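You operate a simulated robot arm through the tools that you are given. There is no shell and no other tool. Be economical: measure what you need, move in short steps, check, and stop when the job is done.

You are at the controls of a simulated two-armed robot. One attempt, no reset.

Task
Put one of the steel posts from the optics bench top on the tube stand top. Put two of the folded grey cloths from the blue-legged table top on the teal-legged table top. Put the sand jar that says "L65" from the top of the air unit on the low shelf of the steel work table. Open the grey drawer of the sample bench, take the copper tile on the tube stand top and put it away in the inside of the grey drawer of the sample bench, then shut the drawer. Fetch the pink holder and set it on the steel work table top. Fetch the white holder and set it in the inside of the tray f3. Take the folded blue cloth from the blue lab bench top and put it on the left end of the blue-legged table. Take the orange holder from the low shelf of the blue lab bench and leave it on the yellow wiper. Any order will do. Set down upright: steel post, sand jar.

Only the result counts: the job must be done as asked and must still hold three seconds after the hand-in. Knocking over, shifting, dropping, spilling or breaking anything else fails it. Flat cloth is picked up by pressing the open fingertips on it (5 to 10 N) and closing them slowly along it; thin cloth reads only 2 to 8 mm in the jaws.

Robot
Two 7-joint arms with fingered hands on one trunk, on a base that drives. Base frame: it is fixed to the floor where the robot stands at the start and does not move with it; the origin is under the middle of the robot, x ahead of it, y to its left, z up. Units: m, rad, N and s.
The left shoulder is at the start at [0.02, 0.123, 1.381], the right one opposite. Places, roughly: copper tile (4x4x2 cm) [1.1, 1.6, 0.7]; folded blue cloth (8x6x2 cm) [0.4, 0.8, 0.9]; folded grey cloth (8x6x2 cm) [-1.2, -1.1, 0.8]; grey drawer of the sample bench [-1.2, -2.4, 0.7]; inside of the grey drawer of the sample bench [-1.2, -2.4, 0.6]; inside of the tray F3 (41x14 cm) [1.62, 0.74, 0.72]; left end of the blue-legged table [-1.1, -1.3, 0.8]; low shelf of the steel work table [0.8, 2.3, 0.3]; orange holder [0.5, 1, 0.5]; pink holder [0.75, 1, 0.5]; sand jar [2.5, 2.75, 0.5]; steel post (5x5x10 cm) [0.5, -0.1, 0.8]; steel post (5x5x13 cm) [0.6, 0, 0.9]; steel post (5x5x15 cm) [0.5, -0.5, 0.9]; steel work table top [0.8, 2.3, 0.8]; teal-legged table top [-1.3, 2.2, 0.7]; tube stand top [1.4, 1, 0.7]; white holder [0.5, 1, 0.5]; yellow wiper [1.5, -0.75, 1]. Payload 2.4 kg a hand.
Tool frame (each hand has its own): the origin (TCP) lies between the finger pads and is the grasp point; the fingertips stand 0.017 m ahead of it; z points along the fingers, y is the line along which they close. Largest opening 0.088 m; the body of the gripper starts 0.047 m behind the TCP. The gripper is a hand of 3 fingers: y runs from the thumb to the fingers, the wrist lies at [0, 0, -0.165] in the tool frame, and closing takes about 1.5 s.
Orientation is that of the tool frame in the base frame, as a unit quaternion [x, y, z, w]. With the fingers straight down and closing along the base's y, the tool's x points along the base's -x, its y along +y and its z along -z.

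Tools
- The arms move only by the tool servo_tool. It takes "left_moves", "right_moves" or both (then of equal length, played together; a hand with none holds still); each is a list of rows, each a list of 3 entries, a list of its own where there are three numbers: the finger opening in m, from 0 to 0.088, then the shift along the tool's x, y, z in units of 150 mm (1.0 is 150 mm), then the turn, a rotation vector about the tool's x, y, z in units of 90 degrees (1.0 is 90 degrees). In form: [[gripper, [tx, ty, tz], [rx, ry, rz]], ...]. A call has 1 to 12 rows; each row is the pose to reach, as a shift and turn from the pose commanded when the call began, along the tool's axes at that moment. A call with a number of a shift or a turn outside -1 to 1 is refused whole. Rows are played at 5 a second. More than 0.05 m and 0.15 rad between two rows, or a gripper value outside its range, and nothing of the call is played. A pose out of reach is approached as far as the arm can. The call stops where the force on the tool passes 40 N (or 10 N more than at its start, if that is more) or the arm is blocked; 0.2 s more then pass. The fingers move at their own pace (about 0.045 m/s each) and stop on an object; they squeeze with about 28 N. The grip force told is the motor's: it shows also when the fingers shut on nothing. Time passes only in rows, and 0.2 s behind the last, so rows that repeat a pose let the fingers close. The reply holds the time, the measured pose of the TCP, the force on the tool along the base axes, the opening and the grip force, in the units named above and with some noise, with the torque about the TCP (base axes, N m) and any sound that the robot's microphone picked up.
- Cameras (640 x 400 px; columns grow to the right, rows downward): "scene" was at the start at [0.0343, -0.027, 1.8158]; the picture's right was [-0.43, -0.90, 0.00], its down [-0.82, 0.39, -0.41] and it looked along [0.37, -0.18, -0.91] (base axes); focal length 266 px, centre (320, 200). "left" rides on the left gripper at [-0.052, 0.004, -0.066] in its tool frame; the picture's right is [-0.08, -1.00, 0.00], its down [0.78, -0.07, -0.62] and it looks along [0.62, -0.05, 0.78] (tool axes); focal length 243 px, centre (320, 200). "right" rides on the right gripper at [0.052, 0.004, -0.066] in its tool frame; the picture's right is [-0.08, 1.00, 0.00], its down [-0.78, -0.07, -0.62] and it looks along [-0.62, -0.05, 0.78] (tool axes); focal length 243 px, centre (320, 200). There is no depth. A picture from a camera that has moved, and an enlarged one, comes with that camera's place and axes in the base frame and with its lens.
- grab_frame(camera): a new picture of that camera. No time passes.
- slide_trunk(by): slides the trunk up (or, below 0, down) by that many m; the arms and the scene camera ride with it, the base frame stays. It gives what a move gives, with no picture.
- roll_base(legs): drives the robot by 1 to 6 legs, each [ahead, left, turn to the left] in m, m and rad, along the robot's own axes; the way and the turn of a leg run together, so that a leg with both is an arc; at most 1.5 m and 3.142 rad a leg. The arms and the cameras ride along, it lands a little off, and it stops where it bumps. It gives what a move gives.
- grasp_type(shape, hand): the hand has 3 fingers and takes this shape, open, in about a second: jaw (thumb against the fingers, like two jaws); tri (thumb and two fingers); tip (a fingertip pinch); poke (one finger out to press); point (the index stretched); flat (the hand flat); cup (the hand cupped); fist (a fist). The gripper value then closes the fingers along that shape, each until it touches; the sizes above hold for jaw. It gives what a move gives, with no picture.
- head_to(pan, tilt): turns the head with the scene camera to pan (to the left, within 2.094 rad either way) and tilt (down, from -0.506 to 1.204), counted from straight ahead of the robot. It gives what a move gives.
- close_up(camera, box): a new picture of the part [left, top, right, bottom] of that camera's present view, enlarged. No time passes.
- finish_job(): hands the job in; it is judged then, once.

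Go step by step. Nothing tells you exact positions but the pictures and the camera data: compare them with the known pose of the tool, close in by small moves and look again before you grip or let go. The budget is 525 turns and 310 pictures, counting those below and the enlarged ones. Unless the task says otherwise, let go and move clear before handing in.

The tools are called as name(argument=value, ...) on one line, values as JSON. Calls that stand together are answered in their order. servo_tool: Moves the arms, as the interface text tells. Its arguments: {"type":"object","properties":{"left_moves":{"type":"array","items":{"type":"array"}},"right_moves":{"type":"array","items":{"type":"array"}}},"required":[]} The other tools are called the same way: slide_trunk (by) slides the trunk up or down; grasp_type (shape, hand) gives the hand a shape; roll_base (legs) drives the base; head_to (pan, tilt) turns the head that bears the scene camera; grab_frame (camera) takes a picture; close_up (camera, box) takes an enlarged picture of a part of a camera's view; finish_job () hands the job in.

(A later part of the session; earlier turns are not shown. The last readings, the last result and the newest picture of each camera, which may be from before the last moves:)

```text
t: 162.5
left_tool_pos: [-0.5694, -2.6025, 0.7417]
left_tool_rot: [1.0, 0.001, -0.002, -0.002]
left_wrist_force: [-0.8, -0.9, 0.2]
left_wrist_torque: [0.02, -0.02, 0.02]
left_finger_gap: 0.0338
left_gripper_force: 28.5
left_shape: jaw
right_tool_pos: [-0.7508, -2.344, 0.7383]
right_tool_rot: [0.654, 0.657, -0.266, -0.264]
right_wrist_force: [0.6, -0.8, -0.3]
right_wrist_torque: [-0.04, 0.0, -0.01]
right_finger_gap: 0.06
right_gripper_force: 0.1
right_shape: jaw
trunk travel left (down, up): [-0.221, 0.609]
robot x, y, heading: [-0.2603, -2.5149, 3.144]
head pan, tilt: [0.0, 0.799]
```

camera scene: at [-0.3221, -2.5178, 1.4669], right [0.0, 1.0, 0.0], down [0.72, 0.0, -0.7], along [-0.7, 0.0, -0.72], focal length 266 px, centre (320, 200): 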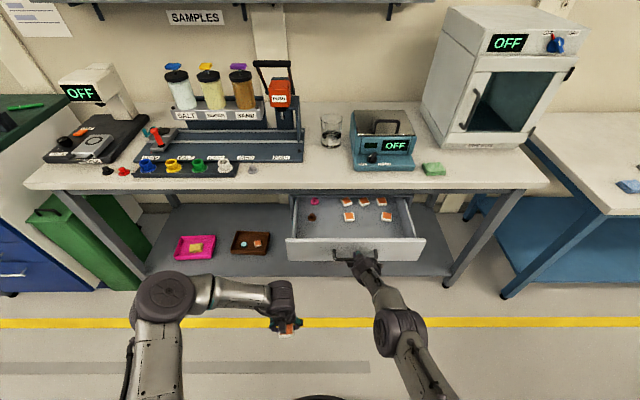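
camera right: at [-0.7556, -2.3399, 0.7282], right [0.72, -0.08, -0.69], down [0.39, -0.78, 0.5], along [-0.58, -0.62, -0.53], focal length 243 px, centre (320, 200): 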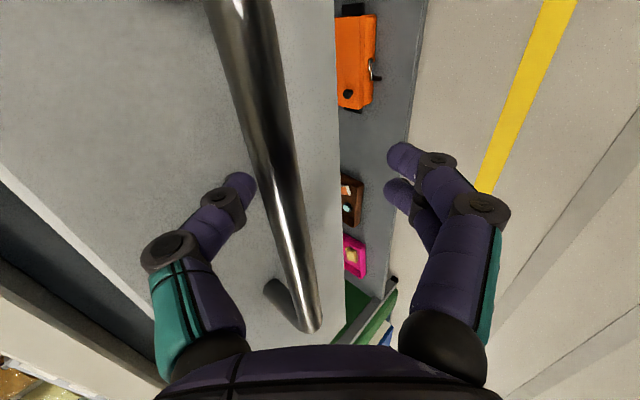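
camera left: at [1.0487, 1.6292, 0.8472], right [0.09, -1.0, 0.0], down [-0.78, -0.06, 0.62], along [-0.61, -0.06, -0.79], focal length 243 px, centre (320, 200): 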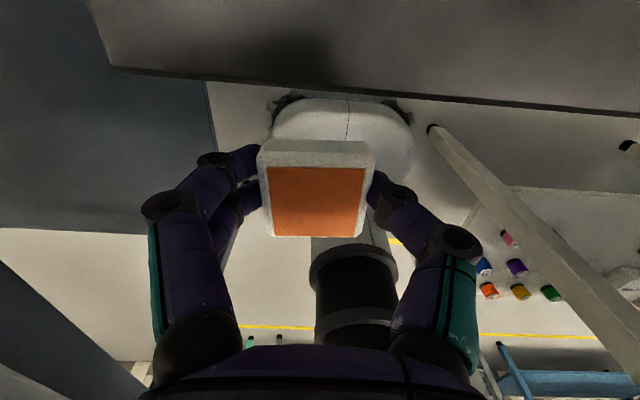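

Out. Now I raise the right hand well above bench height so the base can come forward.

servo_tool(right_moves=[[0.06, [0, -0.2, -0.2], [0, 0, 0]], [0.06, [0, -0.4, -0.4], [0, 0, 0]], [0.06, [0, -0.6, -0.6], [0, 0, 0]], [0.06, [0, -0.8, -0.8], [0, 0, 0]], [0.06, [0, -0.95, -0.95], [0, 0, 0]]])

grab_frame(camera="scene")

```text
t: 163.7
left_tool_pos: [-0.5691, -2.6035, 0.741]
left_tool_rot: [1.0, 0.001, -0.003, -0.002]
left_wrist_force: [-0.2, 0.0, -0.4]
left_wrist_torque: [0.01, 0.0, 0.0]
left_finger_gap: 0.0337
left_gripper_force: 27.9
left_shape: jaw
right_tool_pos: [-0.7527, -2.3438, 0.9378]
right_tool_rot: [0.654, 0.657, -0.266, -0.263]
right_wrist_force: [0.1, -0.1, 0.4]
right_wrist_torque: [0.01, 0.0, 0.03]
right_finger_gap: 0.0598
right_gripper_force: 0.0
right_shape: jaw
trunk travel left (down, up): [-0.221, 0.609]
robot x, y, heading: [-0.2565, -2.5186, 3.139]
head pan, tilt: [0.0, 0.799]
```

```text
233 pictures are left
camera scene: at [-0.3212, -2.518, 1.467], right [0.0, 1.0, 0.0], down [0.72, 0.0, -0.7], along [-0.7, 0.0, -0.72], focal length 266 px, centre (320, 200)
```

scene: 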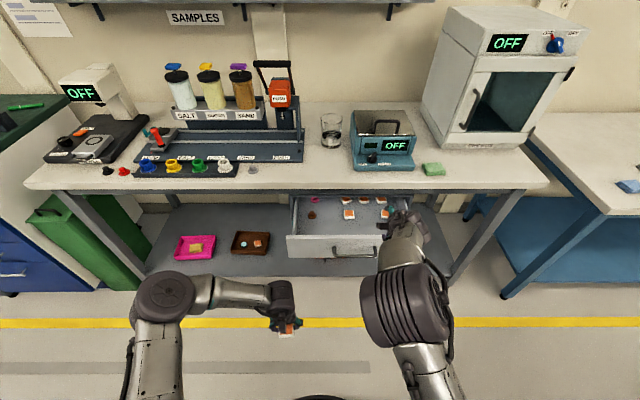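

servo_tool(left_moves=[[0.02, [0, -0.15, -0.2], [0, 0, 0]], [0.02, [0, -0.4, -0.4], [0, 0, 0]], [0.02, [0, -0.65, -0.55], [0, 0, 0]], [0.02, [0, -0.9, -0.7], [0, 0, 0]]])

roll_base(legs=[[0.24, 0, 0]])

grab_frame(camera="left")

grab_frame(camera="scene")

```text
t: 164.7
left_tool_pos: [-0.5687, -2.4681, 0.8469]
left_tool_rot: [1.0, 0.001, -0.002, -0.002]
left_wrist_force: [0.1, 0.0, -0.8]
left_wrist_torque: [0.04, 0.0, -0.01]
left_finger_gap: 0.0337
left_gripper_force: 28.2
left_shape: jaw
right_tool_pos: [-0.7523, -2.3431, 0.9382]
right_tool_rot: [0.654, 0.658, -0.266, -0.262]
right_wrist_force: [-0.3, -1.0, -0.5]
right_wrist_torque: [0.02, -0.02, -0.01]
right_finger_gap: 0.0596
right_gripper_force: 0.2
right_shape: jaw
trunk travel left (down, up): [-0.221, 0.609]
robot x, y, heading: [-0.2599, -2.5161, 3.143]
head pan, tilt: [0.0, 0.799]
```

```text
t: 166.5
left_tool_pos: [-0.8117, -2.4695, 0.8462]
left_tool_rot: [1.0, 0.001, -0.003, -0.002]
left_wrist_force: [0.1, 0.0, -0.5]
left_wrist_torque: [0.01, 0.0, 0.0]
left_finger_gap: 0.0336
left_gripper_force: 28.1
left_shape: jaw
right_tool_pos: [-0.9952, -2.3441, 0.9376]
right_tool_rot: [0.655, 0.658, -0.266, -0.262]
right_wrist_force: [0.9, 0.1, 0.2]
right_wrist_torque: [0.03, 0.01, 0.01]
right_finger_gap: 0.0597
right_gripper_force: 0.1
right_shape: jaw
trunk travel left (down, up): [-0.221, 0.609]
robot x, y, heading: [-0.5018, -2.516, 3.14]
head pan, tilt: [0.0, 0.799]
```

```text
232 pictures are left
camera left: at [-0.8624, -2.4738, 0.9125], right [-0.09, 1.0, 0.0], down [0.78, 0.07, 0.62], along [0.62, 0.06, -0.79], focal length 243 px, centre (320, 200)
```

left: 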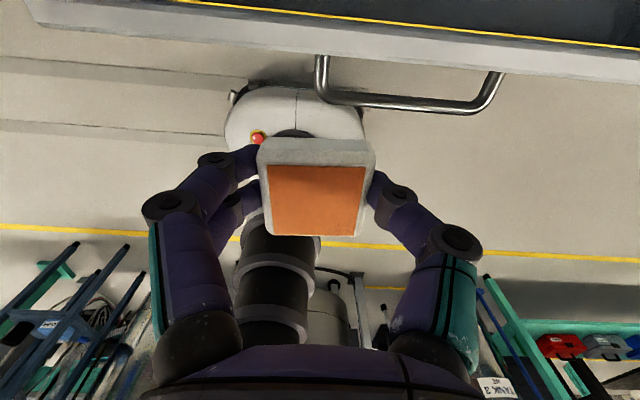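

```text
231 pictures are left
camera scene: at [-0.564, -2.5178, 1.4669], right [0.0, 1.0, 0.0], down [0.72, 0.0, -0.7], along [-0.7, 0.0, -0.72], focal length 266 px, centre (320, 200)
```

scene: 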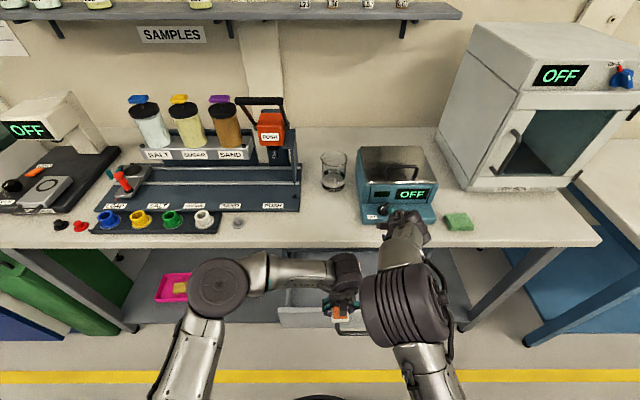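

servo_tool(left_moves=[[0.02, [-0.25, 0, 0], [0, 0, 0]], [0.02, [-0.5, 0, 0], [0, 0, 0]], [0.02, [-0.77, 0, 0], [0, 0, 0]]])

grab_frame(camera="left")

close_up(camera="scene", box=[240, 220, 460, 360])

```text
t: 167.3
left_tool_pos: [-0.9237, -2.4694, 0.8444]
left_tool_rot: [1.0, -0.003, -0.001, 0.0]
left_wrist_force: [-0.9, -0.7, 0.3]
left_wrist_torque: [0.05, -0.01, -0.04]
left_finger_gap: 0.0337
left_gripper_force: 27.8
left_shape: jaw
right_tool_pos: [-0.994, -2.3431, 0.9381]
right_tool_rot: [0.654, 0.657, -0.267, -0.262]
right_wrist_force: [-0.5, -0.4, 0.1]
right_wrist_torque: [0.0, -0.01, 0.05]
right_finger_gap: 0.0595
right_gripper_force: 0.0
right_shape: jaw
trunk travel left (down, up): [-0.221, 0.609]
robot x, y, heading: [-0.5011, -2.5142, 3.142]
head pan, tilt: [0.0, 0.799]
```

```text
230 pictures are left
camera left: at [-0.9752, -2.4734, 0.9109], right [-0.08, 1.0, 0.0], down [0.78, 0.06, 0.62], along [0.62, 0.05, -0.78], focal length 243 px, centre (320, 200)
```

left: 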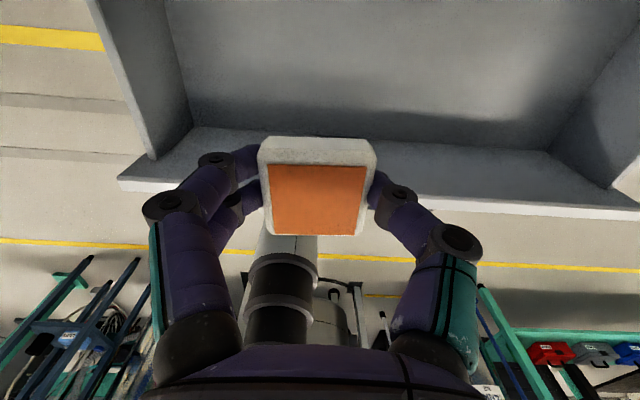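

```text
2.86 times, centred on (350, 290) of scene
camera zoom: at [-0.563, -2.5164, 1.467], right [0.0, 1.0, 0.0], down [0.72, 0.0, -0.7], along [-0.7, 0.0, -0.72], focal length 760 px, centre (234, -57)
```

zoom: 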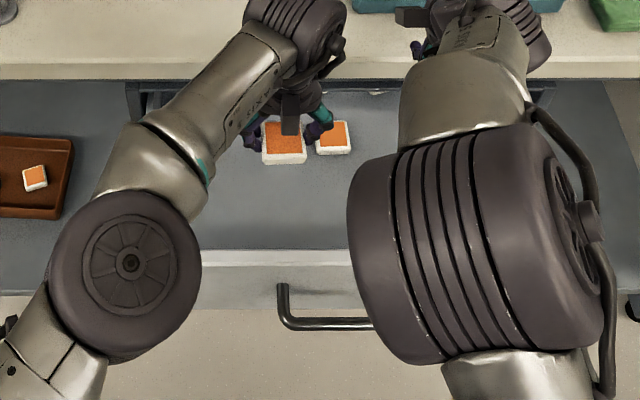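

Drawer floor at z≈0.62, front wall at x≈-0.86. I bring the base 4 cm closer and lower the tile inside.

roll_base(legs=[[0.04, 0, 0]])

servo_tool(left_moves=[[0.02, [0.25, 0, 0], [0, 0, 0]], [0.02, [0.25, 0, 0.25], [0, 0, 0]], [0.02, [0.25, 0, 0.5], [0, 0, 0]], [0.02, [0.25, 0, 0.75], [0, 0, 0]], [0.02, [0.25, 0, 1.0], [0, 0, 0]]])

grab_frame(camera="left")

```text
t: 168.2
left_tool_pos: [-0.9676, -2.4718, 0.8447]
left_tool_rot: [1.0, 0.002, -0.003, -0.001]
left_wrist_force: [-0.1, 0.6, -0.4]
left_wrist_torque: [-0.01, -0.01, -0.01]
left_finger_gap: 0.0336
left_gripper_force: 27.2
left_shape: jaw
right_tool_pos: [-1.0358, -2.3455, 0.9387]
right_tool_rot: [0.654, 0.658, -0.266, -0.262]
right_wrist_force: [0.3, -0.1, 0.3]
right_wrist_torque: [0.02, 0.01, -0.02]
right_finger_gap: 0.0598
right_gripper_force: 0.0
right_shape: jaw
trunk travel left (down, up): [-0.221, 0.609]
robot x, y, heading: [-0.5441, -2.5184, -3.145]
head pan, tilt: [0.0, 0.799]
```

```text
t: 169.0
left_tool_pos: [-0.9308, -2.4691, 0.7899]
left_tool_rot: [1.0, 0.003, -0.007, -0.006]
left_wrist_force: [8.1, -0.1, 3.1]
left_wrist_torque: [0.08, 0.8, 0.12]
left_finger_gap: 0.0334
left_gripper_force: 28.5
left_shape: jaw
right_tool_pos: [-1.0351, -2.3449, 0.9377]
right_tool_rot: [0.653, 0.658, -0.267, -0.262]
right_wrist_force: [1.0, 1.0, 0.1]
right_wrist_torque: [0.0, 0.02, 0.01]
right_finger_gap: 0.06
right_gripper_force: 0.0
right_shape: jaw
trunk travel left (down, up): [-0.221, 0.609]
robot x, y, heading: [-0.5423, -2.5162, -3.143]
head pan, tilt: [0.0, 0.799]
stopped in row 3 (left hand): the force on the tool passed its limit at 80 N (the readings are from after the stop); the commanded pose is now the measured one
```

```text
228 pictures are left
camera left: at [-0.9803, -2.4739, 0.8562], right [-0.09, 1.0, 0.01], down [0.79, 0.06, 0.61], along [0.61, 0.06, -0.79], focal length 243 px, centre (320, 200)
```

left: 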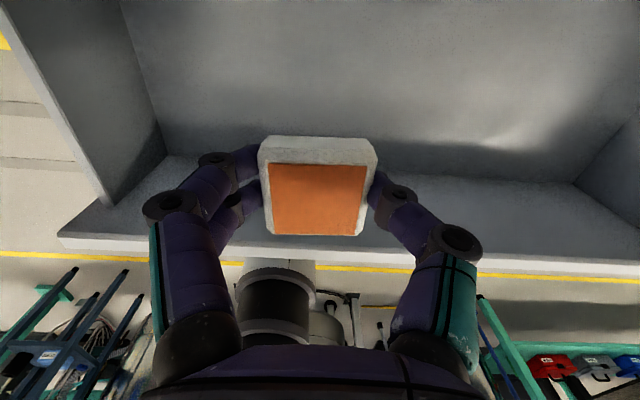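

The hand's front bracket met the bench edge. I back off 3 cm toward the drawer front and tip the hand slightly, then lower again.

servo_tool(left_moves=[[0.02, [0.1, 0, -0.1], [0, 0, 0]], [0.02, [0.2, 0, -0.1], [0, -0.08, 0]], [0.02, [0.2, 0, -0.05], [0, -0.12, 0]], [0.02, [0.2, 0, 0.1], [0, -0.12, 0]], [0.02, [0.2, 0, 0.3], [0, -0.12, 0]]])

grab_frame(camera="left")

```text
t: 170.2
left_tool_pos: [-0.9029, -2.4674, 0.7443]
left_tool_rot: [0.995, 0.003, -0.101, -0.005]
left_wrist_force: [0.2, 0.4, -0.6]
left_wrist_torque: [0.03, 0.02, -0.02]
left_finger_gap: 0.0334
left_gripper_force: 27.7
left_shape: jaw
right_tool_pos: [-1.0368, -2.345, 0.9385]
right_tool_rot: [0.654, 0.658, -0.266, -0.262]
right_wrist_force: [0.2, 0.0, 0.0]
right_wrist_torque: [0.01, -0.02, -0.02]
right_finger_gap: 0.0596
right_gripper_force: 0.1
right_shape: jaw
trunk travel left (down, up): [-0.221, 0.609]
robot x, y, heading: [-0.5459, -2.5176, -3.142]
head pan, tilt: [0.0, 0.799]
```

```text
227 pictures are left
camera left: at [-0.9397, -2.4729, 0.8188], right [-0.09, 1.0, 0.03], down [0.89, 0.07, 0.45], along [0.45, 0.06, -0.89], focal length 243 px, centre (320, 200)
```

left: 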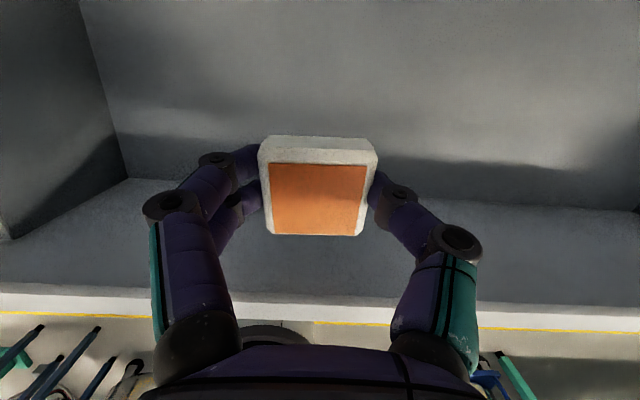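

servo_tool(left_moves=[[0.02, [0, 0, 0.15], [0, 0, 0]], [0.02, [0, 0, 0.3], [0, 0, 0]], [0.02, [0, 0, 0.45], [0, 0, 0]], [0.02, [0, 0, 0.55], [0, 0, 0]], [0.02, [0, 0, 0.62], [0, 0, 0]], [0.02, [0, 0, 0.68], [0, 0, 0]]])

grab_frame(camera="left")

```text
t: 171.4
left_tool_pos: [-0.9251, -2.4664, 0.6604]
left_tool_rot: [0.994, 0.005, -0.108, -0.006]
left_wrist_force: [0.9, -4.4, 26.1]
left_wrist_torque: [-0.4, -0.21, 0.02]
left_finger_gap: 0.0353
left_gripper_force: 28.2
left_shape: jaw
right_tool_pos: [-1.0355, -2.3454, 0.9384]
right_tool_rot: [0.654, 0.658, -0.266, -0.262]
right_wrist_force: [0.0, -0.1, -0.1]
right_wrist_torque: [0.03, -0.02, -0.03]
right_finger_gap: 0.0597
right_gripper_force: 0.0
right_shape: jaw
trunk travel left (down, up): [-0.221, 0.609]
robot x, y, heading: [-0.5449, -2.5157, -3.137]
head pan, tilt: [0.0, 0.799]
stopped in row 5 (left hand): the force on the tool passed its limit at 56 N (the readings are from after the stop); the commanded pose is now the measured one
```

```text
226 pictures are left
camera left: at [-0.9607, -2.4719, 0.7358], right [-0.09, 1.0, 0.03], down [0.9, 0.07, 0.44], along [0.44, 0.07, -0.9], focal length 243 px, centre (320, 200)
```

left: 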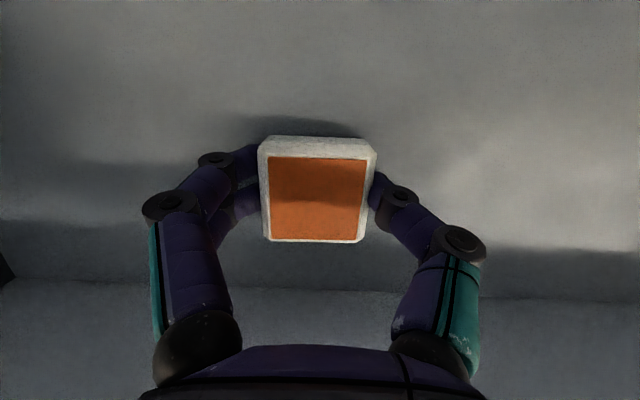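

The tile rests on the drawer floor. I ease off, open and rise.

servo_tool(left_moves=[[0.02, [0, 0, -0.015], [0, 0, 0]], [0.045, [0, 0, -0.02], [0, 0, 0]], [0.06, [0, 0, -0.02], [0, 0, 0]], [0.07, [0, 0, -0.02], [0, 0, 0]], [0.07, [0, 0, -0.02], [0, 0, 0]], [0.07, [0, 0, -0.2], [0, 0, 0]], [0.07, [0, 0, -0.45], [0, 0, 0]], [0.07, [0.1, 0, -0.75], [0, 0, 0]], [0.07, [0.2, 0, -1.0], [0, 0, 0]]])

grab_frame(camera="left")

```text
t: 173.4
left_tool_pos: [-0.8595, -2.4682, 0.7987]
left_tool_rot: [0.994, 0.005, -0.106, -0.005]
left_wrist_force: [0.4, 0.0, 0.4]
left_wrist_torque: [0.03, -0.02, 0.01]
left_finger_gap: 0.0698
left_gripper_force: 0.0
left_shape: jaw
right_tool_pos: [-1.0355, -2.3443, 0.9382]
right_tool_rot: [0.654, 0.658, -0.265, -0.261]
right_wrist_force: [0.7, 0.2, -0.1]
right_wrist_torque: [0.01, 0.03, 0.02]
right_finger_gap: 0.0598
right_gripper_force: 0.0
right_shape: jaw
trunk travel left (down, up): [-0.221, 0.609]
robot x, y, heading: [-0.5418, -2.5185, -3.143]
head pan, tilt: [0.0, 0.799]
```

```text
225 pictures are left
camera left: at [-0.8957, -2.474, 0.874], right [-0.09, 1.0, 0.03], down [0.89, 0.07, 0.44], along [0.44, 0.07, -0.9], focal length 243 px, centre (320, 200)
```

left: 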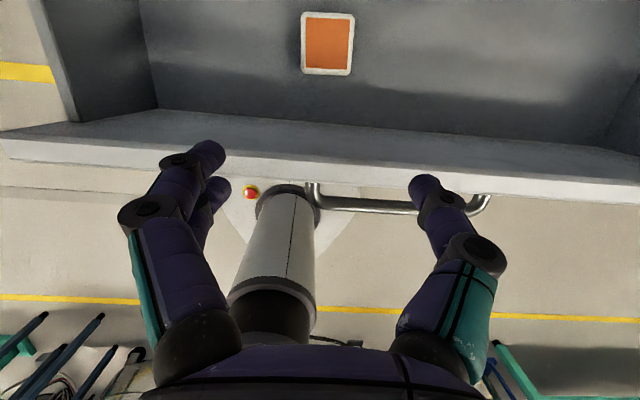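

The tile lies in the drawer. To shut it I back off, close the right hand to a blunt point and bring it level with the drawer front beside the handle.

roll_base(legs=[[-0.3, 0, 0]])

servo_tool(right_moves=[[0.0, [0.05, 0.2, 0.2], [0, 0, 0]], [0.0, [0.1, 0.4, 0.4], [0, 0, 0]], [0.0, [0.2, 0.6, 0.6], [0, 0, 0]], [0.0, [0.3, 0.8, 0.8], [0, 0, 0]], [0.0, [0.3, 1.0, 1.0], [0, 0, 0]], [0.0, [0.3, 1.0, 1.0], [0, 0, 0]]], left_moves=[[0.07, [0, 0, -0.2], [0, 0, 0]], [0.07, [0, 0, -0.4], [0, 0, 0]], [0.07, [0, 0, -0.6], [0, 0, 0]], [0.07, [0, 0, -0.8], [0, 0, 0]], [0.07, [0, 0, -0.8], [0, 0, 0]], [0.07, [0, 0, -0.8], [0, 0, 0]]])

grab_frame(camera="scene")

grab_frame(camera="right")

```text
t: 175.4
left_tool_pos: [-0.568, -2.4688, 0.7988]
left_tool_rot: [0.994, 0.005, -0.106, -0.006]
left_wrist_force: [0.6, -0.6, 0.0]
left_wrist_torque: [0.03, 0.06, -0.01]
left_finger_gap: 0.07
left_gripper_force: 0.0
left_shape: jaw
right_tool_pos: [-0.7444, -2.3454, 0.9381]
right_tool_rot: [0.653, 0.659, -0.267, -0.262]
right_wrist_force: [0.2, 0.2, 0.2]
right_wrist_torque: [-0.03, 0.0, 0.0]
right_finger_gap: 0.0598
right_gripper_force: 0.0
right_shape: jaw
trunk travel left (down, up): [-0.221, 0.609]
robot x, y, heading: [-0.2524, -2.5161, -3.139]
head pan, tilt: [0.0, 0.799]
```

```text
t: 176.4
left_tool_pos: [-0.5664, -2.5145, 0.8795]
left_tool_rot: [0.991, 0.051, -0.099, 0.076]
left_wrist_force: [0.1, 0.0, -0.2]
left_wrist_torque: [0.01, -0.01, 0.0]
left_finger_gap: 0.0698
left_gripper_force: 0.1
left_shape: jaw
right_tool_pos: [-0.7439, -2.2991, 0.7722]
right_tool_rot: [0.654, 0.655, -0.269, -0.266]
right_wrist_force: [-0.7, 0.0, -0.1]
right_wrist_torque: [0.02, 0.01, 0.02]
right_finger_gap: 0.0
right_gripper_force: 20.7
right_shape: jaw
trunk travel left (down, up): [-0.221, 0.609]
robot x, y, heading: [-0.2499, -2.5145, -3.139]
head pan, tilt: [0.0, 0.799]
stopped in row 5 (left hand): the arm was blocked; the commanded pose is now the measured one
```

```text
224 pictures are left
camera scene: at [-0.3135, -2.5173, 1.467], right [0.0, 1.0, 0.0], down [0.72, 0.0, -0.7], along [-0.7, 0.0, -0.72], focal length 266 px, centre (320, 200)
```

scene: 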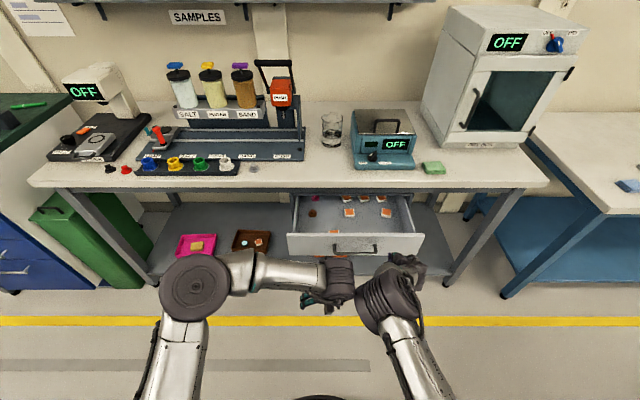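

```text
223 pictures are left
camera right: at [-0.6936, -2.2483, 0.815], right [0.71, -0.09, -0.7], down [0.39, -0.78, 0.49], along [-0.58, -0.62, -0.52], focal length 243 px, centre (320, 200)
```

right: 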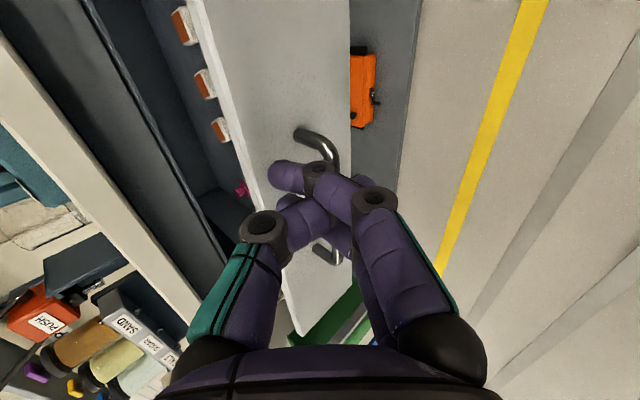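

The wrists touched each other. I move the left hand aside, then lower the right further.

servo_tool(left_moves=[[0.07, [0, 0.2, 0], [0, 0, 0]], [0.07, [0, 0.45, 0], [0, 0, 0]], [0.07, [0, 0.7, 0], [0, 0, 0]], [0.07, [0, 0.9, 0], [0, 0, 0]]])

servo_tool(right_moves=[[0.0, [0.05, 0.15, 0.15], [0, 0, 0]], [0.0, [0.1, 0.3, 0.3], [0, 0, 0]], [0.0, [0.1, 0.35, 0.35], [0, 0, 0]]])

grab_frame(camera="scene")

grab_frame(camera="right")

```text
t: 177.4
left_tool_pos: [-0.5493, -2.6509, 0.8954]
left_tool_rot: [0.991, 0.052, -0.099, 0.075]
left_wrist_force: [-0.9, -0.6, 0.4]
left_wrist_torque: [0.03, 0.0, 0.03]
left_finger_gap: 0.0699
left_gripper_force: 0.0
left_shape: jaw
right_tool_pos: [-0.744, -2.2988, 0.7709]
right_tool_rot: [0.654, 0.656, -0.269, -0.265]
right_wrist_force: [0.5, -0.2, -0.6]
right_wrist_torque: [-0.01, -0.04, 0.01]
right_finger_gap: 0.0
right_gripper_force: 27.9
right_shape: jaw
trunk travel left (down, up): [-0.221, 0.609]
robot x, y, heading: [-0.2521, -2.5161, -3.14]
head pan, tilt: [0.0, 0.799]
```

```text
t: 178.2
left_tool_pos: [-0.5488, -2.6501, 0.8954]
left_tool_rot: [0.991, 0.052, -0.099, 0.076]
left_wrist_force: [-0.2, -1.3, -0.7]
left_wrist_torque: [0.03, 0.01, 0.0]
left_finger_gap: 0.07
left_gripper_force: 0.1
left_shape: jaw
right_tool_pos: [-0.7431, -2.2844, 0.6976]
right_tool_rot: [0.654, 0.655, -0.27, -0.265]
right_wrist_force: [0.7, -0.5, 0.0]
right_wrist_torque: [-0.02, 0.04, -0.01]
right_finger_gap: 0.0
right_gripper_force: 28.0
right_shape: jaw
trunk travel left (down, up): [-0.221, 0.609]
robot x, y, heading: [-0.2515, -2.5152, -3.143]
head pan, tilt: [0.0, 0.799]
```

```text
222 pictures are left
camera scene: at [-0.3138, -2.5174, 1.467], right [0.0, 1.0, 0.0], down [0.72, 0.0, -0.7], along [-0.7, 0.0, -0.72], focal length 266 px, centre (320, 200)
```

scene: 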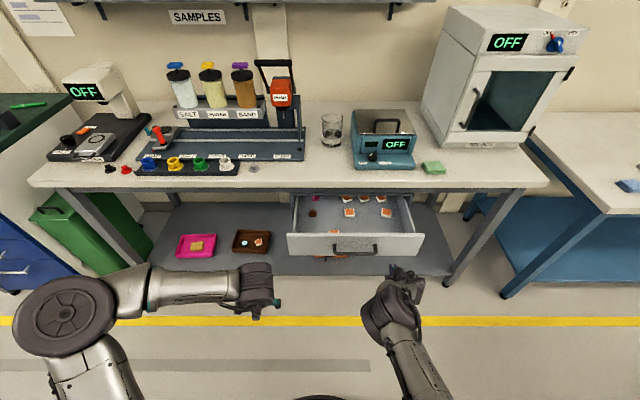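

```text
221 pictures are left
camera right: at [-0.6932, -2.2328, 0.7405], right [0.71, -0.09, -0.7], down [0.39, -0.78, 0.49], along [-0.58, -0.62, -0.52], focal length 243 px, centre (320, 200)
```

right: 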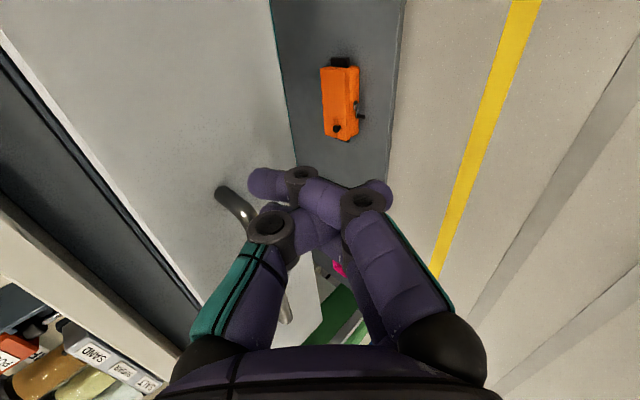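

Aligned. I roll forward to push the drawer in.

roll_base(legs=[[0.2, 0, 0]])

grab_frame(camera="scene")

```text
t: 179.8
left_tool_pos: [-0.7519, -2.653, 0.8952]
left_tool_rot: [0.991, 0.052, -0.1, 0.075]
left_wrist_force: [-0.1, -0.3, 0.2]
left_wrist_torque: [-0.03, 0.01, 0.0]
left_finger_gap: 0.0701
left_gripper_force: 0.1
left_shape: jaw
right_tool_pos: [-0.9478, -2.2862, 0.6973]
right_tool_rot: [0.654, 0.656, -0.27, -0.264]
right_wrist_force: [-0.5, -0.1, 0.4]
right_wrist_torque: [-0.01, -0.03, 0.01]
right_finger_gap: 0.0
right_gripper_force: 28.3
right_shape: jaw
trunk travel left (down, up): [-0.221, 0.609]
robot x, y, heading: [-0.4578, -2.5152, -3.14]
head pan, tilt: [0.0, 0.799]
```

```text
220 pictures are left
camera scene: at [-0.5178, -2.5185, 1.4669], right [-0.01, 1.0, 0.0], down [0.72, 0.0, -0.7], along [-0.7, 0.0, -0.72], focal length 266 px, centre (320, 200)
```

scene: 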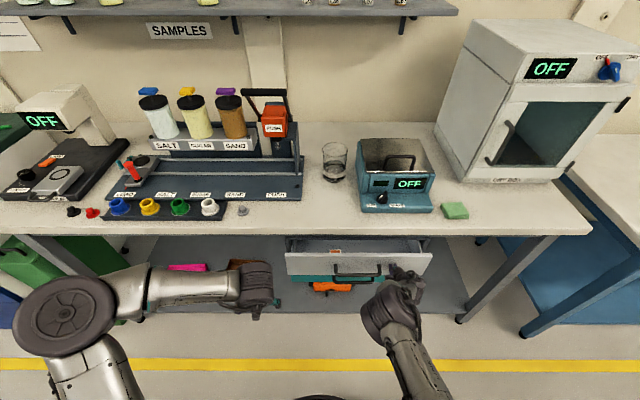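

Closing. I push further in small steps.

roll_base(legs=[[0.06, 0, 0]])

close_up(camera="scene", box=[240, 200, 480, 350])

```text
t: 180.8
left_tool_pos: [-0.7979, -2.6515, 0.8955]
left_tool_rot: [0.991, 0.053, -0.1, 0.075]
left_wrist_force: [-0.9, 0.0, -0.4]
left_wrist_torque: [-0.02, -0.01, -0.04]
left_finger_gap: 0.0698
left_gripper_force: 0.0
left_shape: jaw
right_tool_pos: [-0.9867, -2.2856, 0.691]
right_tool_rot: [0.656, 0.659, -0.263, -0.259]
right_wrist_force: [11.8, -2.1, 2.8]
right_wrist_torque: [0.03, 0.2, 0.02]
right_finger_gap: 0.0
right_gripper_force: 28.5
right_shape: jaw
trunk travel left (down, up): [-0.221, 0.609]
robot x, y, heading: [-0.5007, -2.5163, -3.135]
head pan, tilt: [0.0, 0.799]
stopped in leg 1: the force on the tool passed its limit at 63 N (the readings are from after the stop); the commanded pose is now the measured one
```

```text
2.67 times, centred on (360, 275) of scene
camera zoom: at [-0.5623, -2.5189, 1.4671], right [0.0, 1.0, 0.0], down [0.72, 0.0, -0.7], along [-0.7, 0.0, -0.72], focal length 710 px, centre (213, 0)
```

zoom: 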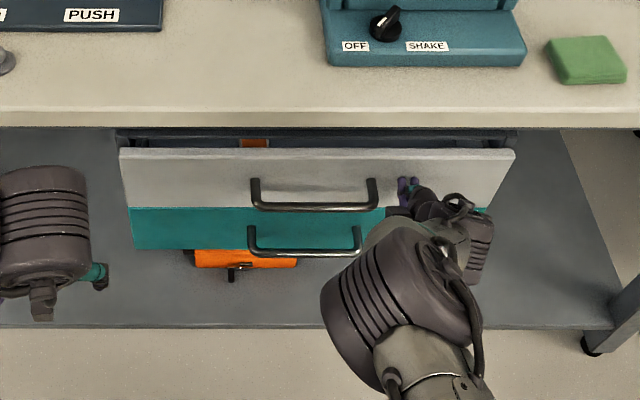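

The drawer looks flush (front top edge x≈-1.02 as at the start). One more gentle push to be sure.

roll_base(legs=[[0.015, 0, 0]])

close_up(camera="scene", box=[240, 200, 480, 350])

```text
t: 181.6
left_tool_pos: [-0.805, -2.6525, 0.896]
left_tool_rot: [0.991, 0.051, -0.1, 0.075]
left_wrist_force: [-0.3, -0.5, 0.1]
left_wrist_torque: [-0.04, 0.0, 0.0]
left_finger_gap: 0.0699
left_gripper_force: 0.0
left_shape: jaw
right_tool_pos: [-0.9862, -2.2853, 0.6863]
right_tool_rot: [0.659, 0.66, -0.256, -0.254]
right_wrist_force: [18.0, -2.9, 4.6]
right_wrist_torque: [0.08, 0.4, 0.06]
right_finger_gap: 0.0003
right_gripper_force: 28.2
right_shape: jaw
trunk travel left (down, up): [-0.221, 0.609]
robot x, y, heading: [-0.51, -2.5206, -3.14]
head pan, tilt: [0.0, 0.799]
stopped in leg 1: the force on the tool passed its limit at 52 N (the readings are from after the stop); the commanded pose is now the measured one
```

```text
2.67 times, centred on (360, 275) of scene
camera zoom: at [-0.5675, -2.5193, 1.4671], right [0.0, 1.0, 0.0], down [0.72, 0.0, -0.7], along [-0.7, 0.0, -0.72], focal length 710 px, centre (213, 0)
```

zoom: 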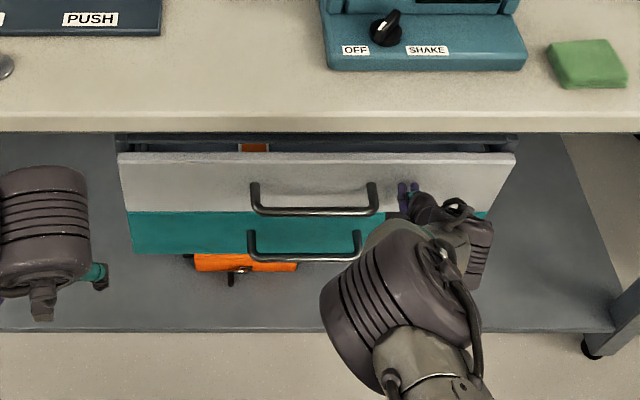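

roll_base(legs=[[0.07, 0, 0]])

close_up(camera="scene", box=[240, 200, 480, 350])

```text
t: 182.3
left_tool_pos: [-0.8097, -2.6513, 0.8964]
left_tool_rot: [0.991, 0.051, -0.101, 0.075]
left_wrist_force: [-0.8, -0.4, 0.8]
left_wrist_torque: [-0.01, 0.02, 0.0]
left_finger_gap: 0.07
left_gripper_force: 0.0
left_shape: jaw
right_tool_pos: [-0.9878, -2.2842, 0.6808]
right_tool_rot: [0.662, 0.661, -0.251, -0.249]
right_wrist_force: [24.7, -3.5, 6.8]
right_wrist_torque: [0.05, 0.57, 0.06]
right_finger_gap: 0.0
right_gripper_force: 27.9
right_shape: jaw
trunk travel left (down, up): [-0.221, 0.609]
robot x, y, heading: [-0.5156, -2.5181, -3.14]
head pan, tilt: [0.0, 0.799]
stopped in leg 1: the force on the tool passed its limit at 57 N (the readings are from after the stop); the commanded pose is now the measured one
```

```text
2.67 times, centred on (360, 275) of scene
camera zoom: at [-0.573, -2.5196, 1.4672], right [0.0, 1.0, 0.0], down [0.72, 0.0, -0.7], along [-0.7, 0.0, -0.72], focal length 710 px, centre (213, 0)
```

zoom: 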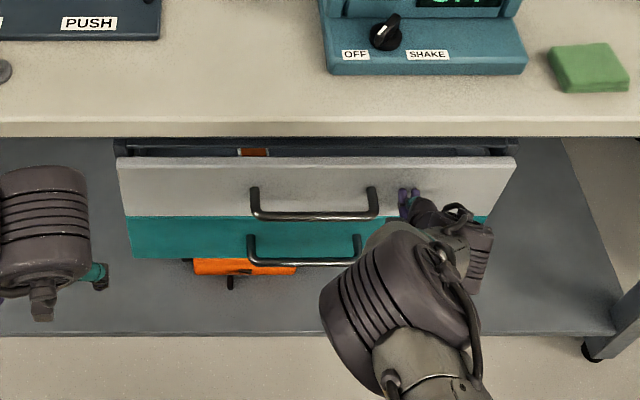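

I meant to back off for a same-place comparison; doing that now.

roll_base(legs=[[-0.075, 0, 0]])

close_up(camera="scene", box=[240, 200, 480, 350])

```text
t: 183.3
left_tool_pos: [-0.7381, -2.6505, 0.894]
left_tool_rot: [0.991, 0.051, -0.099, 0.075]
left_wrist_force: [0.1, -0.1, 1.2]
left_wrist_torque: [0.0, 0.0, 0.03]
left_finger_gap: 0.07
left_gripper_force: 0.1
left_shape: jaw
right_tool_pos: [-0.9168, -2.284, 0.6811]
right_tool_rot: [0.662, 0.661, -0.251, -0.25]
right_wrist_force: [-0.8, -0.5, -0.3]
right_wrist_torque: [-0.02, -0.01, 0.01]
right_finger_gap: 0.0001
right_gripper_force: 27.8
right_shape: jaw
trunk travel left (down, up): [-0.221, 0.609]
robot x, y, heading: [-0.4398, -2.5186, -3.138]
head pan, tilt: [0.0, 0.799]
```

```text
2.67 times, centred on (360, 275) of scene
camera zoom: at [-0.5024, -2.5187, 1.467], right [0.0, 1.0, 0.0], down [0.72, 0.0, -0.7], along [-0.7, 0.0, -0.72], focal length 710 px, centre (213, 0)
```

zoom: 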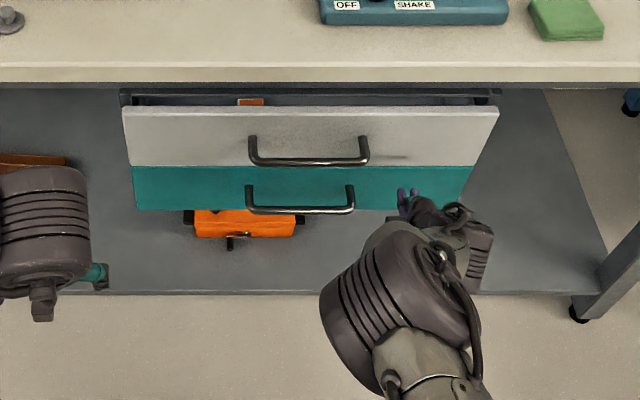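

Compared from the same spot, the drawer front and handle are where they were when shut. Now I back off, raise the trunk and bring both hands back to pointing straight down.

roll_base(legs=[[-0.2, 0, 0]])

slide_trunk(by=0.35)

servo_tool(right_moves=[[0.088, [0, 0, 0], [-0.0326, 0.0326, 0.0787]], [0.088, [0, 0, 0], [-0.0652, 0.0652, 0.1573]], [0.088, [0, 0, 0], [-0.0978, 0.0978, 0.236]], [0.088, [0, 0, 0], [-0.1303, 0.1303, 0.3147]], [0.088, [0, 0, 0], [-0.1629, 0.1629, 0.3933]], [0.088, [0, 0, 0], [-0.1955, 0.1955, 0.472]], [0.088, [0, 0, 0], [-0.2281, 0.2281, 0.5507]], [0.088, [0, 0, 0], [-0.2607, 0.2607, 0.6293]], [0.088, [0, 0, 0], [-0.2933, 0.2933, 0.708]], [0.088, [0, 0, 0], [-0.3258, 0.3258, 0.7867]], [0.088, [0, 0, 0], [-0.3584, 0.3584, 0.8653]], [0.088, [0, 0, 0], [-0.391, 0.391, 0.944]]], left_moves=[[0.088, [0, 0, 0], [0.03, 0.04, 0.02]], [0.088, [0, 0, 0], [0.06, 0.08, 0.04]], [0.088, [0, 0, 0], [0.0955, 0.126, 0.065]], [0.088, [0, 0, 0], [0.0955, 0.126, 0.065]], [0.088, [0, 0, 0], [0.0955, 0.126, 0.065]], [0.088, [0, 0, 0], [0.0955, 0.126, 0.065]], [0.088, [0, 0, 0], [0.0955, 0.126, 0.065]], [0.088, [0, 0, 0], [0.0955, 0.126, 0.065]], [0.088, [0, 0, 0], [0.0955, 0.126, 0.065]], [0.088, [0, 0, 0], [0.0955, 0.126, 0.065]], [0.088, [0, 0, 0], [0.0955, 0.126, 0.065]], [0.088, [0, 0, 0], [0.0955, 0.126, 0.065]]])

```text
t: 185.0
left_tool_pos: [-0.5331, -2.65, 0.8956]
left_tool_rot: [0.991, 0.051, -0.099, 0.075]
left_wrist_force: [0.0, 0.4, -0.3]
left_wrist_torque: [0.0, 0.02, 0.01]
left_finger_gap: 0.0701
left_gripper_force: 0.2
left_shape: jaw
right_tool_pos: [-0.7125, -2.2853, 0.6807]
right_tool_rot: [0.661, 0.662, -0.252, -0.25]
right_wrist_force: [-0.6, 0.5, -0.1]
right_wrist_torque: [0.02, 0.0, 0.01]
right_finger_gap: 0.0
right_gripper_force: 27.9
right_shape: jaw
trunk travel left (down, up): [-0.221, 0.609]
robot x, y, heading: [-0.24, -2.5175, -3.14]
head pan, tilt: [0.0, 0.799]
```

```text
t: 188.4
left_tool_pos: [-0.5339, -2.6504, 1.2457]
left_tool_rot: [0.991, 0.052, -0.099, 0.075]
left_wrist_force: [-0.2, -0.2, -0.2]
left_wrist_torque: [-0.02, -0.02, 0.0]
left_finger_gap: 0.07
left_gripper_force: 0.0
left_shape: jaw
right_tool_pos: [-0.7131, -2.2841, 1.0304]
right_tool_rot: [0.661, 0.662, -0.251, -0.25]
right_wrist_force: [-0.8, -0.1, -0.4]
right_wrist_torque: [-0.03, 0.02, 0.02]
right_finger_gap: 0.0001
right_gripper_force: 28.2
right_shape: jaw
trunk travel left (down, up): [-0.571, 0.259]
robot x, y, heading: [-0.2416, -2.5198, -3.145]
head pan, tilt: [0.0, 0.799]
```

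```text
t: 191.0
left_tool_pos: [-0.5342, -2.6526, 1.2463]
left_tool_rot: [1.0, 0.001, -0.001, 0.0]
left_wrist_force: [0.9, 0.1, 0.6]
left_wrist_torque: [0.0, -0.01, -0.01]
left_finger_gap: 0.0879
left_gripper_force: 0.0
left_shape: jaw
right_tool_pos: [-0.6721, -2.2732, 1.0446]
right_tool_rot: [1.0, -0.001, 0.03, 0.001]
right_wrist_force: [-0.2, 0.4, -0.4]
right_wrist_torque: [-0.01, -0.03, -0.06]
right_finger_gap: 0.0882
right_gripper_force: 0.0
right_shape: jaw
right hand out of reach, approached as far as the arm can: row 9, 10, 11, 12
trunk travel left (down, up): [-0.571, 0.259]
robot x, y, heading: [-0.2395, -2.5183, -3.142]
head pan, tilt: [0.0, 0.799]
```

Hands are straight again. Now to the grey cloths on the blue-legged table.

roll_base(legs=[[0, -1.27, 0]])

roll_base(legs=[[0.3, 0, 0]])

grab_frame(camera="right")

grab_frame(camera="scene")

```text
t: 197.3
left_tool_pos: [-0.5434, -1.3911, 1.2459]
left_tool_rot: [1.0, 0.006, 0.0, 0.0]
left_wrist_force: [0.0, -0.7, -0.5]
left_wrist_torque: [0.02, -0.03, 0.03]
left_finger_gap: 0.0879
left_gripper_force: 0.1
left_shape: jaw
right_tool_pos: [-0.6872, -1.0138, 1.0437]
right_tool_rot: [0.999, 0.007, 0.032, 0.001]
right_wrist_force: [0.1, -0.6, 0.1]
right_wrist_torque: [-0.02, 0.01, 0.02]
right_finger_gap: 0.088
right_gripper_force: 0.0
right_shape: jaw
trunk travel left (down, up): [-0.571, 0.259]
robot x, y, heading: [-0.2467, -1.2515, -3.125]
head pan, tilt: [0.0, 0.799]
```

```text
t: 199.3
left_tool_pos: [-0.8345, -1.3941, 1.2446]
left_tool_rot: [1.0, 0.004, 0.0, 0.001]
left_wrist_force: [0.4, 0.7, -0.7]
left_wrist_torque: [0.02, 0.01, -0.01]
left_finger_gap: 0.088
left_gripper_force: 0.1
left_shape: jaw
right_tool_pos: [-0.975, -1.0161, 1.0447]
right_tool_rot: [0.999, 0.004, 0.032, 0.001]
right_wrist_force: [0.4, 0.2, -0.3]
right_wrist_torque: [0.01, 0.02, 0.02]
right_finger_gap: 0.0881
right_gripper_force: 0.1
right_shape: jaw
trunk travel left (down, up): [-0.571, 0.259]
robot x, y, heading: [-0.538, -1.2569, -3.135]
head pan, tilt: [0.0, 0.799]
```

```text
215 pictures are left
camera right: at [-0.9267, -1.021, 1.1128], right [-0.08, -1.0, 0.0], down [-0.82, 0.06, 0.57], along [-0.57, 0.05, -0.82], focal length 243 px, centre (320, 200)
```

right: 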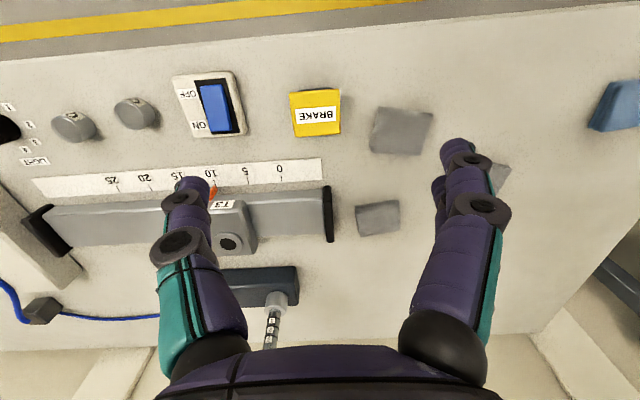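

```text
214 pictures are left
camera scene: at [-0.6009, -1.2588, 1.8169], right [-0.01, 1.0, 0.0], down [0.72, 0.01, -0.7], along [-0.7, -0.01, -0.72], focal length 266 px, centre (320, 200)
```

scene: 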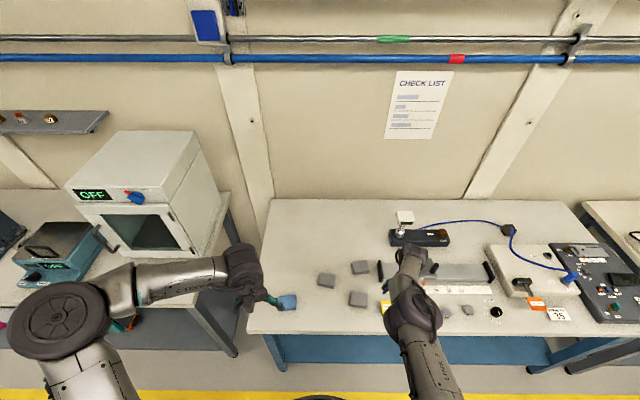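

Cloth C at about (-1.035, -1.11) is 8 cm along y, so I turn the right hand 90° to close along its 6 cm side.

servo_tool(right_moves=[[0.088, [0, 0, 0], [0, 0, -0.09]], [0.088, [0, 0, 0], [0, 0, -0.18]], [0.088, [0, 0, 0], [0, 0, -0.27]], [0.088, [0, 0, 0], [0, 0, -0.36]], [0.088, [0, 0, 0], [0, 0, -0.45]], [0.088, [0, 0, 0], [0, 0, -0.54]], [0.088, [0, 0, 0], [0, 0, -0.63]], [0.088, [0, 0, 0], [0, 0, -0.72]], [0.088, [0, 0, 0], [0, 0, -0.81]], [0.088, [0, 0, 0], [0, 0, -0.9]], [0.088, [0, 0, 0], [0, 0, -0.99]]])

grab_frame(camera="right")

```text
t: 201.8
left_tool_pos: [-0.8342, -1.3937, 1.2454]
left_tool_rot: [1.0, 0.004, 0.0, 0.002]
left_wrist_force: [-0.1, 1.1, 0.5]
left_wrist_torque: [0.02, -0.02, -0.01]
left_finger_gap: 0.088
left_gripper_force: 0.1
left_shape: jaw
right_tool_pos: [-0.9748, -1.016, 1.045]
right_tool_rot: [0.708, 0.706, 0.022, 0.023]
right_wrist_force: [-0.1, 0.6, -0.5]
right_wrist_torque: [-0.03, 0.01, 0.06]
right_finger_gap: 0.088
right_gripper_force: 0.0
right_shape: jaw
trunk travel left (down, up): [-0.571, 0.259]
robot x, y, heading: [-0.5391, -1.259, -3.13]
head pan, tilt: [0.0, 0.799]
```

```text
213 pictures are left
camera right: at [-0.9733, -0.965, 1.1113], right [0.99, -0.09, 0.06], down [-0.11, -0.78, 0.62], along [-0.01, -0.62, -0.78], focal length 243 px, centre (320, 200)
```

right: 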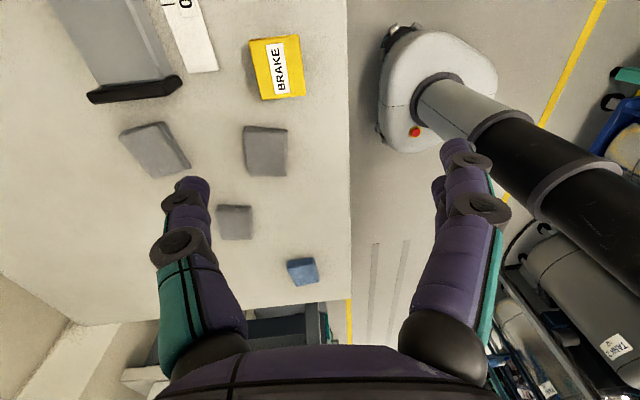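

The view is square on now: C at (-1.04, -1.104), its short side along x. I move over it.

roll_base(legs=[[0.1, 0, 0]])

servo_tool(right_moves=[[0.088, [-0.2, 0.05, 0], [0, 0, 0]], [0.088, [-0.4, 0.1, 0], [0, 0, 0]], [0.088, [-0.59, 0.2, 0], [0, 0, 0]]])

slide_trunk(by=-0.14)

grab_frame(camera="right")

```text
t: 202.9
left_tool_pos: [-0.9353, -1.3932, 1.2458]
left_tool_rot: [1.0, 0.003, 0.0, 0.002]
left_wrist_force: [1.0, 0.0, 0.7]
left_wrist_torque: [-0.01, 0.02, 0.02]
left_finger_gap: 0.0878
left_gripper_force: 0.1
left_shape: jaw
right_tool_pos: [-1.0769, -1.0147, 1.0446]
right_tool_rot: [0.71, 0.703, 0.021, 0.023]
right_wrist_force: [-0.1, 0.1, -0.3]
right_wrist_torque: [0.02, 0.0, -0.01]
right_finger_gap: 0.088
right_gripper_force: 0.1
right_shape: jaw
trunk travel left (down, up): [-0.571, 0.259]
robot x, y, heading: [-0.6378, -1.2546, -3.133]
head pan, tilt: [0.0, 0.799]
```

```text
t: 203.7
left_tool_pos: [-0.9337, -1.3936, 1.2454]
left_tool_rot: [1.0, 0.003, -0.001, 0.001]
left_wrist_force: [0.4, -0.1, -0.1]
left_wrist_torque: [0.0, 0.03, 0.02]
left_finger_gap: 0.0879
left_gripper_force: 0.0
left_shape: jaw
right_tool_pos: [-1.0468, -1.1064, 1.0466]
right_tool_rot: [0.71, 0.703, 0.022, 0.02]
right_wrist_force: [-1.0, 0.2, 0.3]
right_wrist_torque: [0.0, 0.0, -0.01]
right_finger_gap: 0.088
right_gripper_force: 0.0
right_shape: jaw
trunk travel left (down, up): [-0.571, 0.259]
robot x, y, heading: [-0.6416, -1.262, -3.135]
head pan, tilt: [0.0, 0.799]
```

```text
t: 205.4
left_tool_pos: [-0.9347, -1.3935, 1.1054]
left_tool_rot: [1.0, 0.003, -0.001, 0.002]
left_wrist_force: [0.9, 0.2, -0.6]
left_wrist_torque: [-0.02, 0.0, 0.0]
left_finger_gap: 0.0879
left_gripper_force: 0.0
left_shape: jaw
right_tool_pos: [-1.0472, -1.1057, 0.9055]
right_tool_rot: [0.71, 0.703, 0.021, 0.022]
right_wrist_force: [-0.5, 0.2, -0.2]
right_wrist_torque: [-0.03, 0.01, 0.0]
right_finger_gap: 0.0882
right_gripper_force: 0.1
right_shape: jaw
trunk travel left (down, up): [-0.431, 0.399]
robot x, y, heading: [-0.6385, -1.2572, -3.132]
head pan, tilt: [0.0, 0.799]
```

```text
212 pictures are left
camera right: at [-1.0453, -1.0548, 0.9719], right [0.99, -0.09, 0.06], down [-0.11, -0.78, 0.62], along [-0.01, -0.62, -0.78], focal length 243 px, centre (320, 200)
```

right: 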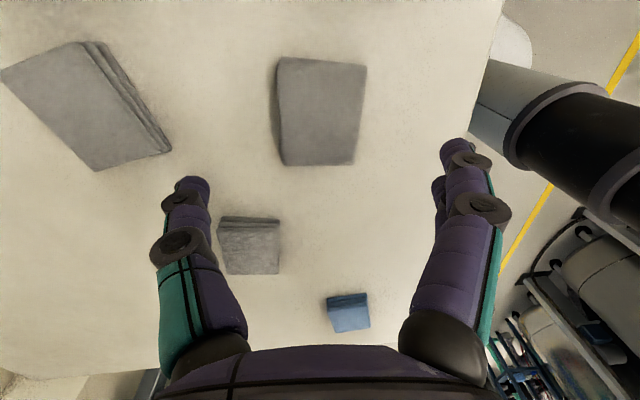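

servo_tool(right_moves=[[0.088, [0, 0.045, 0.2], [0, 0, 0]], [0.088, [0, 0.045, 0.4], [0, 0, 0]], [0.088, [0, 0.045, 0.5], [0, 0, 0]], [0.088, [0, 0.045, 0.56], [0, 0, 0]]])

grab_frame(camera="right")

```text
t: 206.4
left_tool_pos: [-0.9352, -1.3921, 1.1054]
left_tool_rot: [1.0, 0.003, 0.0, 0.001]
left_wrist_force: [0.1, -0.5, 0.1]
left_wrist_torque: [0.01, -0.01, 0.02]
left_finger_gap: 0.0879
left_gripper_force: 0.0
left_shape: jaw
right_tool_pos: [-1.0358, -1.1067, 0.8247]
right_tool_rot: [0.711, 0.702, 0.021, 0.022]
right_wrist_force: [-0.6, -1.0, -0.5]
right_wrist_torque: [-0.02, -0.01, 0.0]
right_finger_gap: 0.0881
right_gripper_force: 0.0
right_shape: jaw
trunk travel left (down, up): [-0.431, 0.399]
robot x, y, heading: [-0.6372, -1.2557, -3.137]
head pan, tilt: [0.0, 0.799]
```

```text
211 pictures are left
camera right: at [-1.0332, -1.0557, 0.8896], right [0.99, -0.09, 0.06], down [-0.11, -0.78, 0.62], along [-0.01, -0.62, -0.78], focal length 243 px, centre (320, 200)
```

right: 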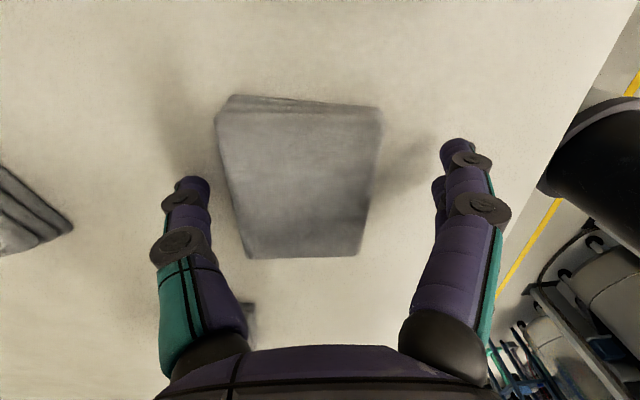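

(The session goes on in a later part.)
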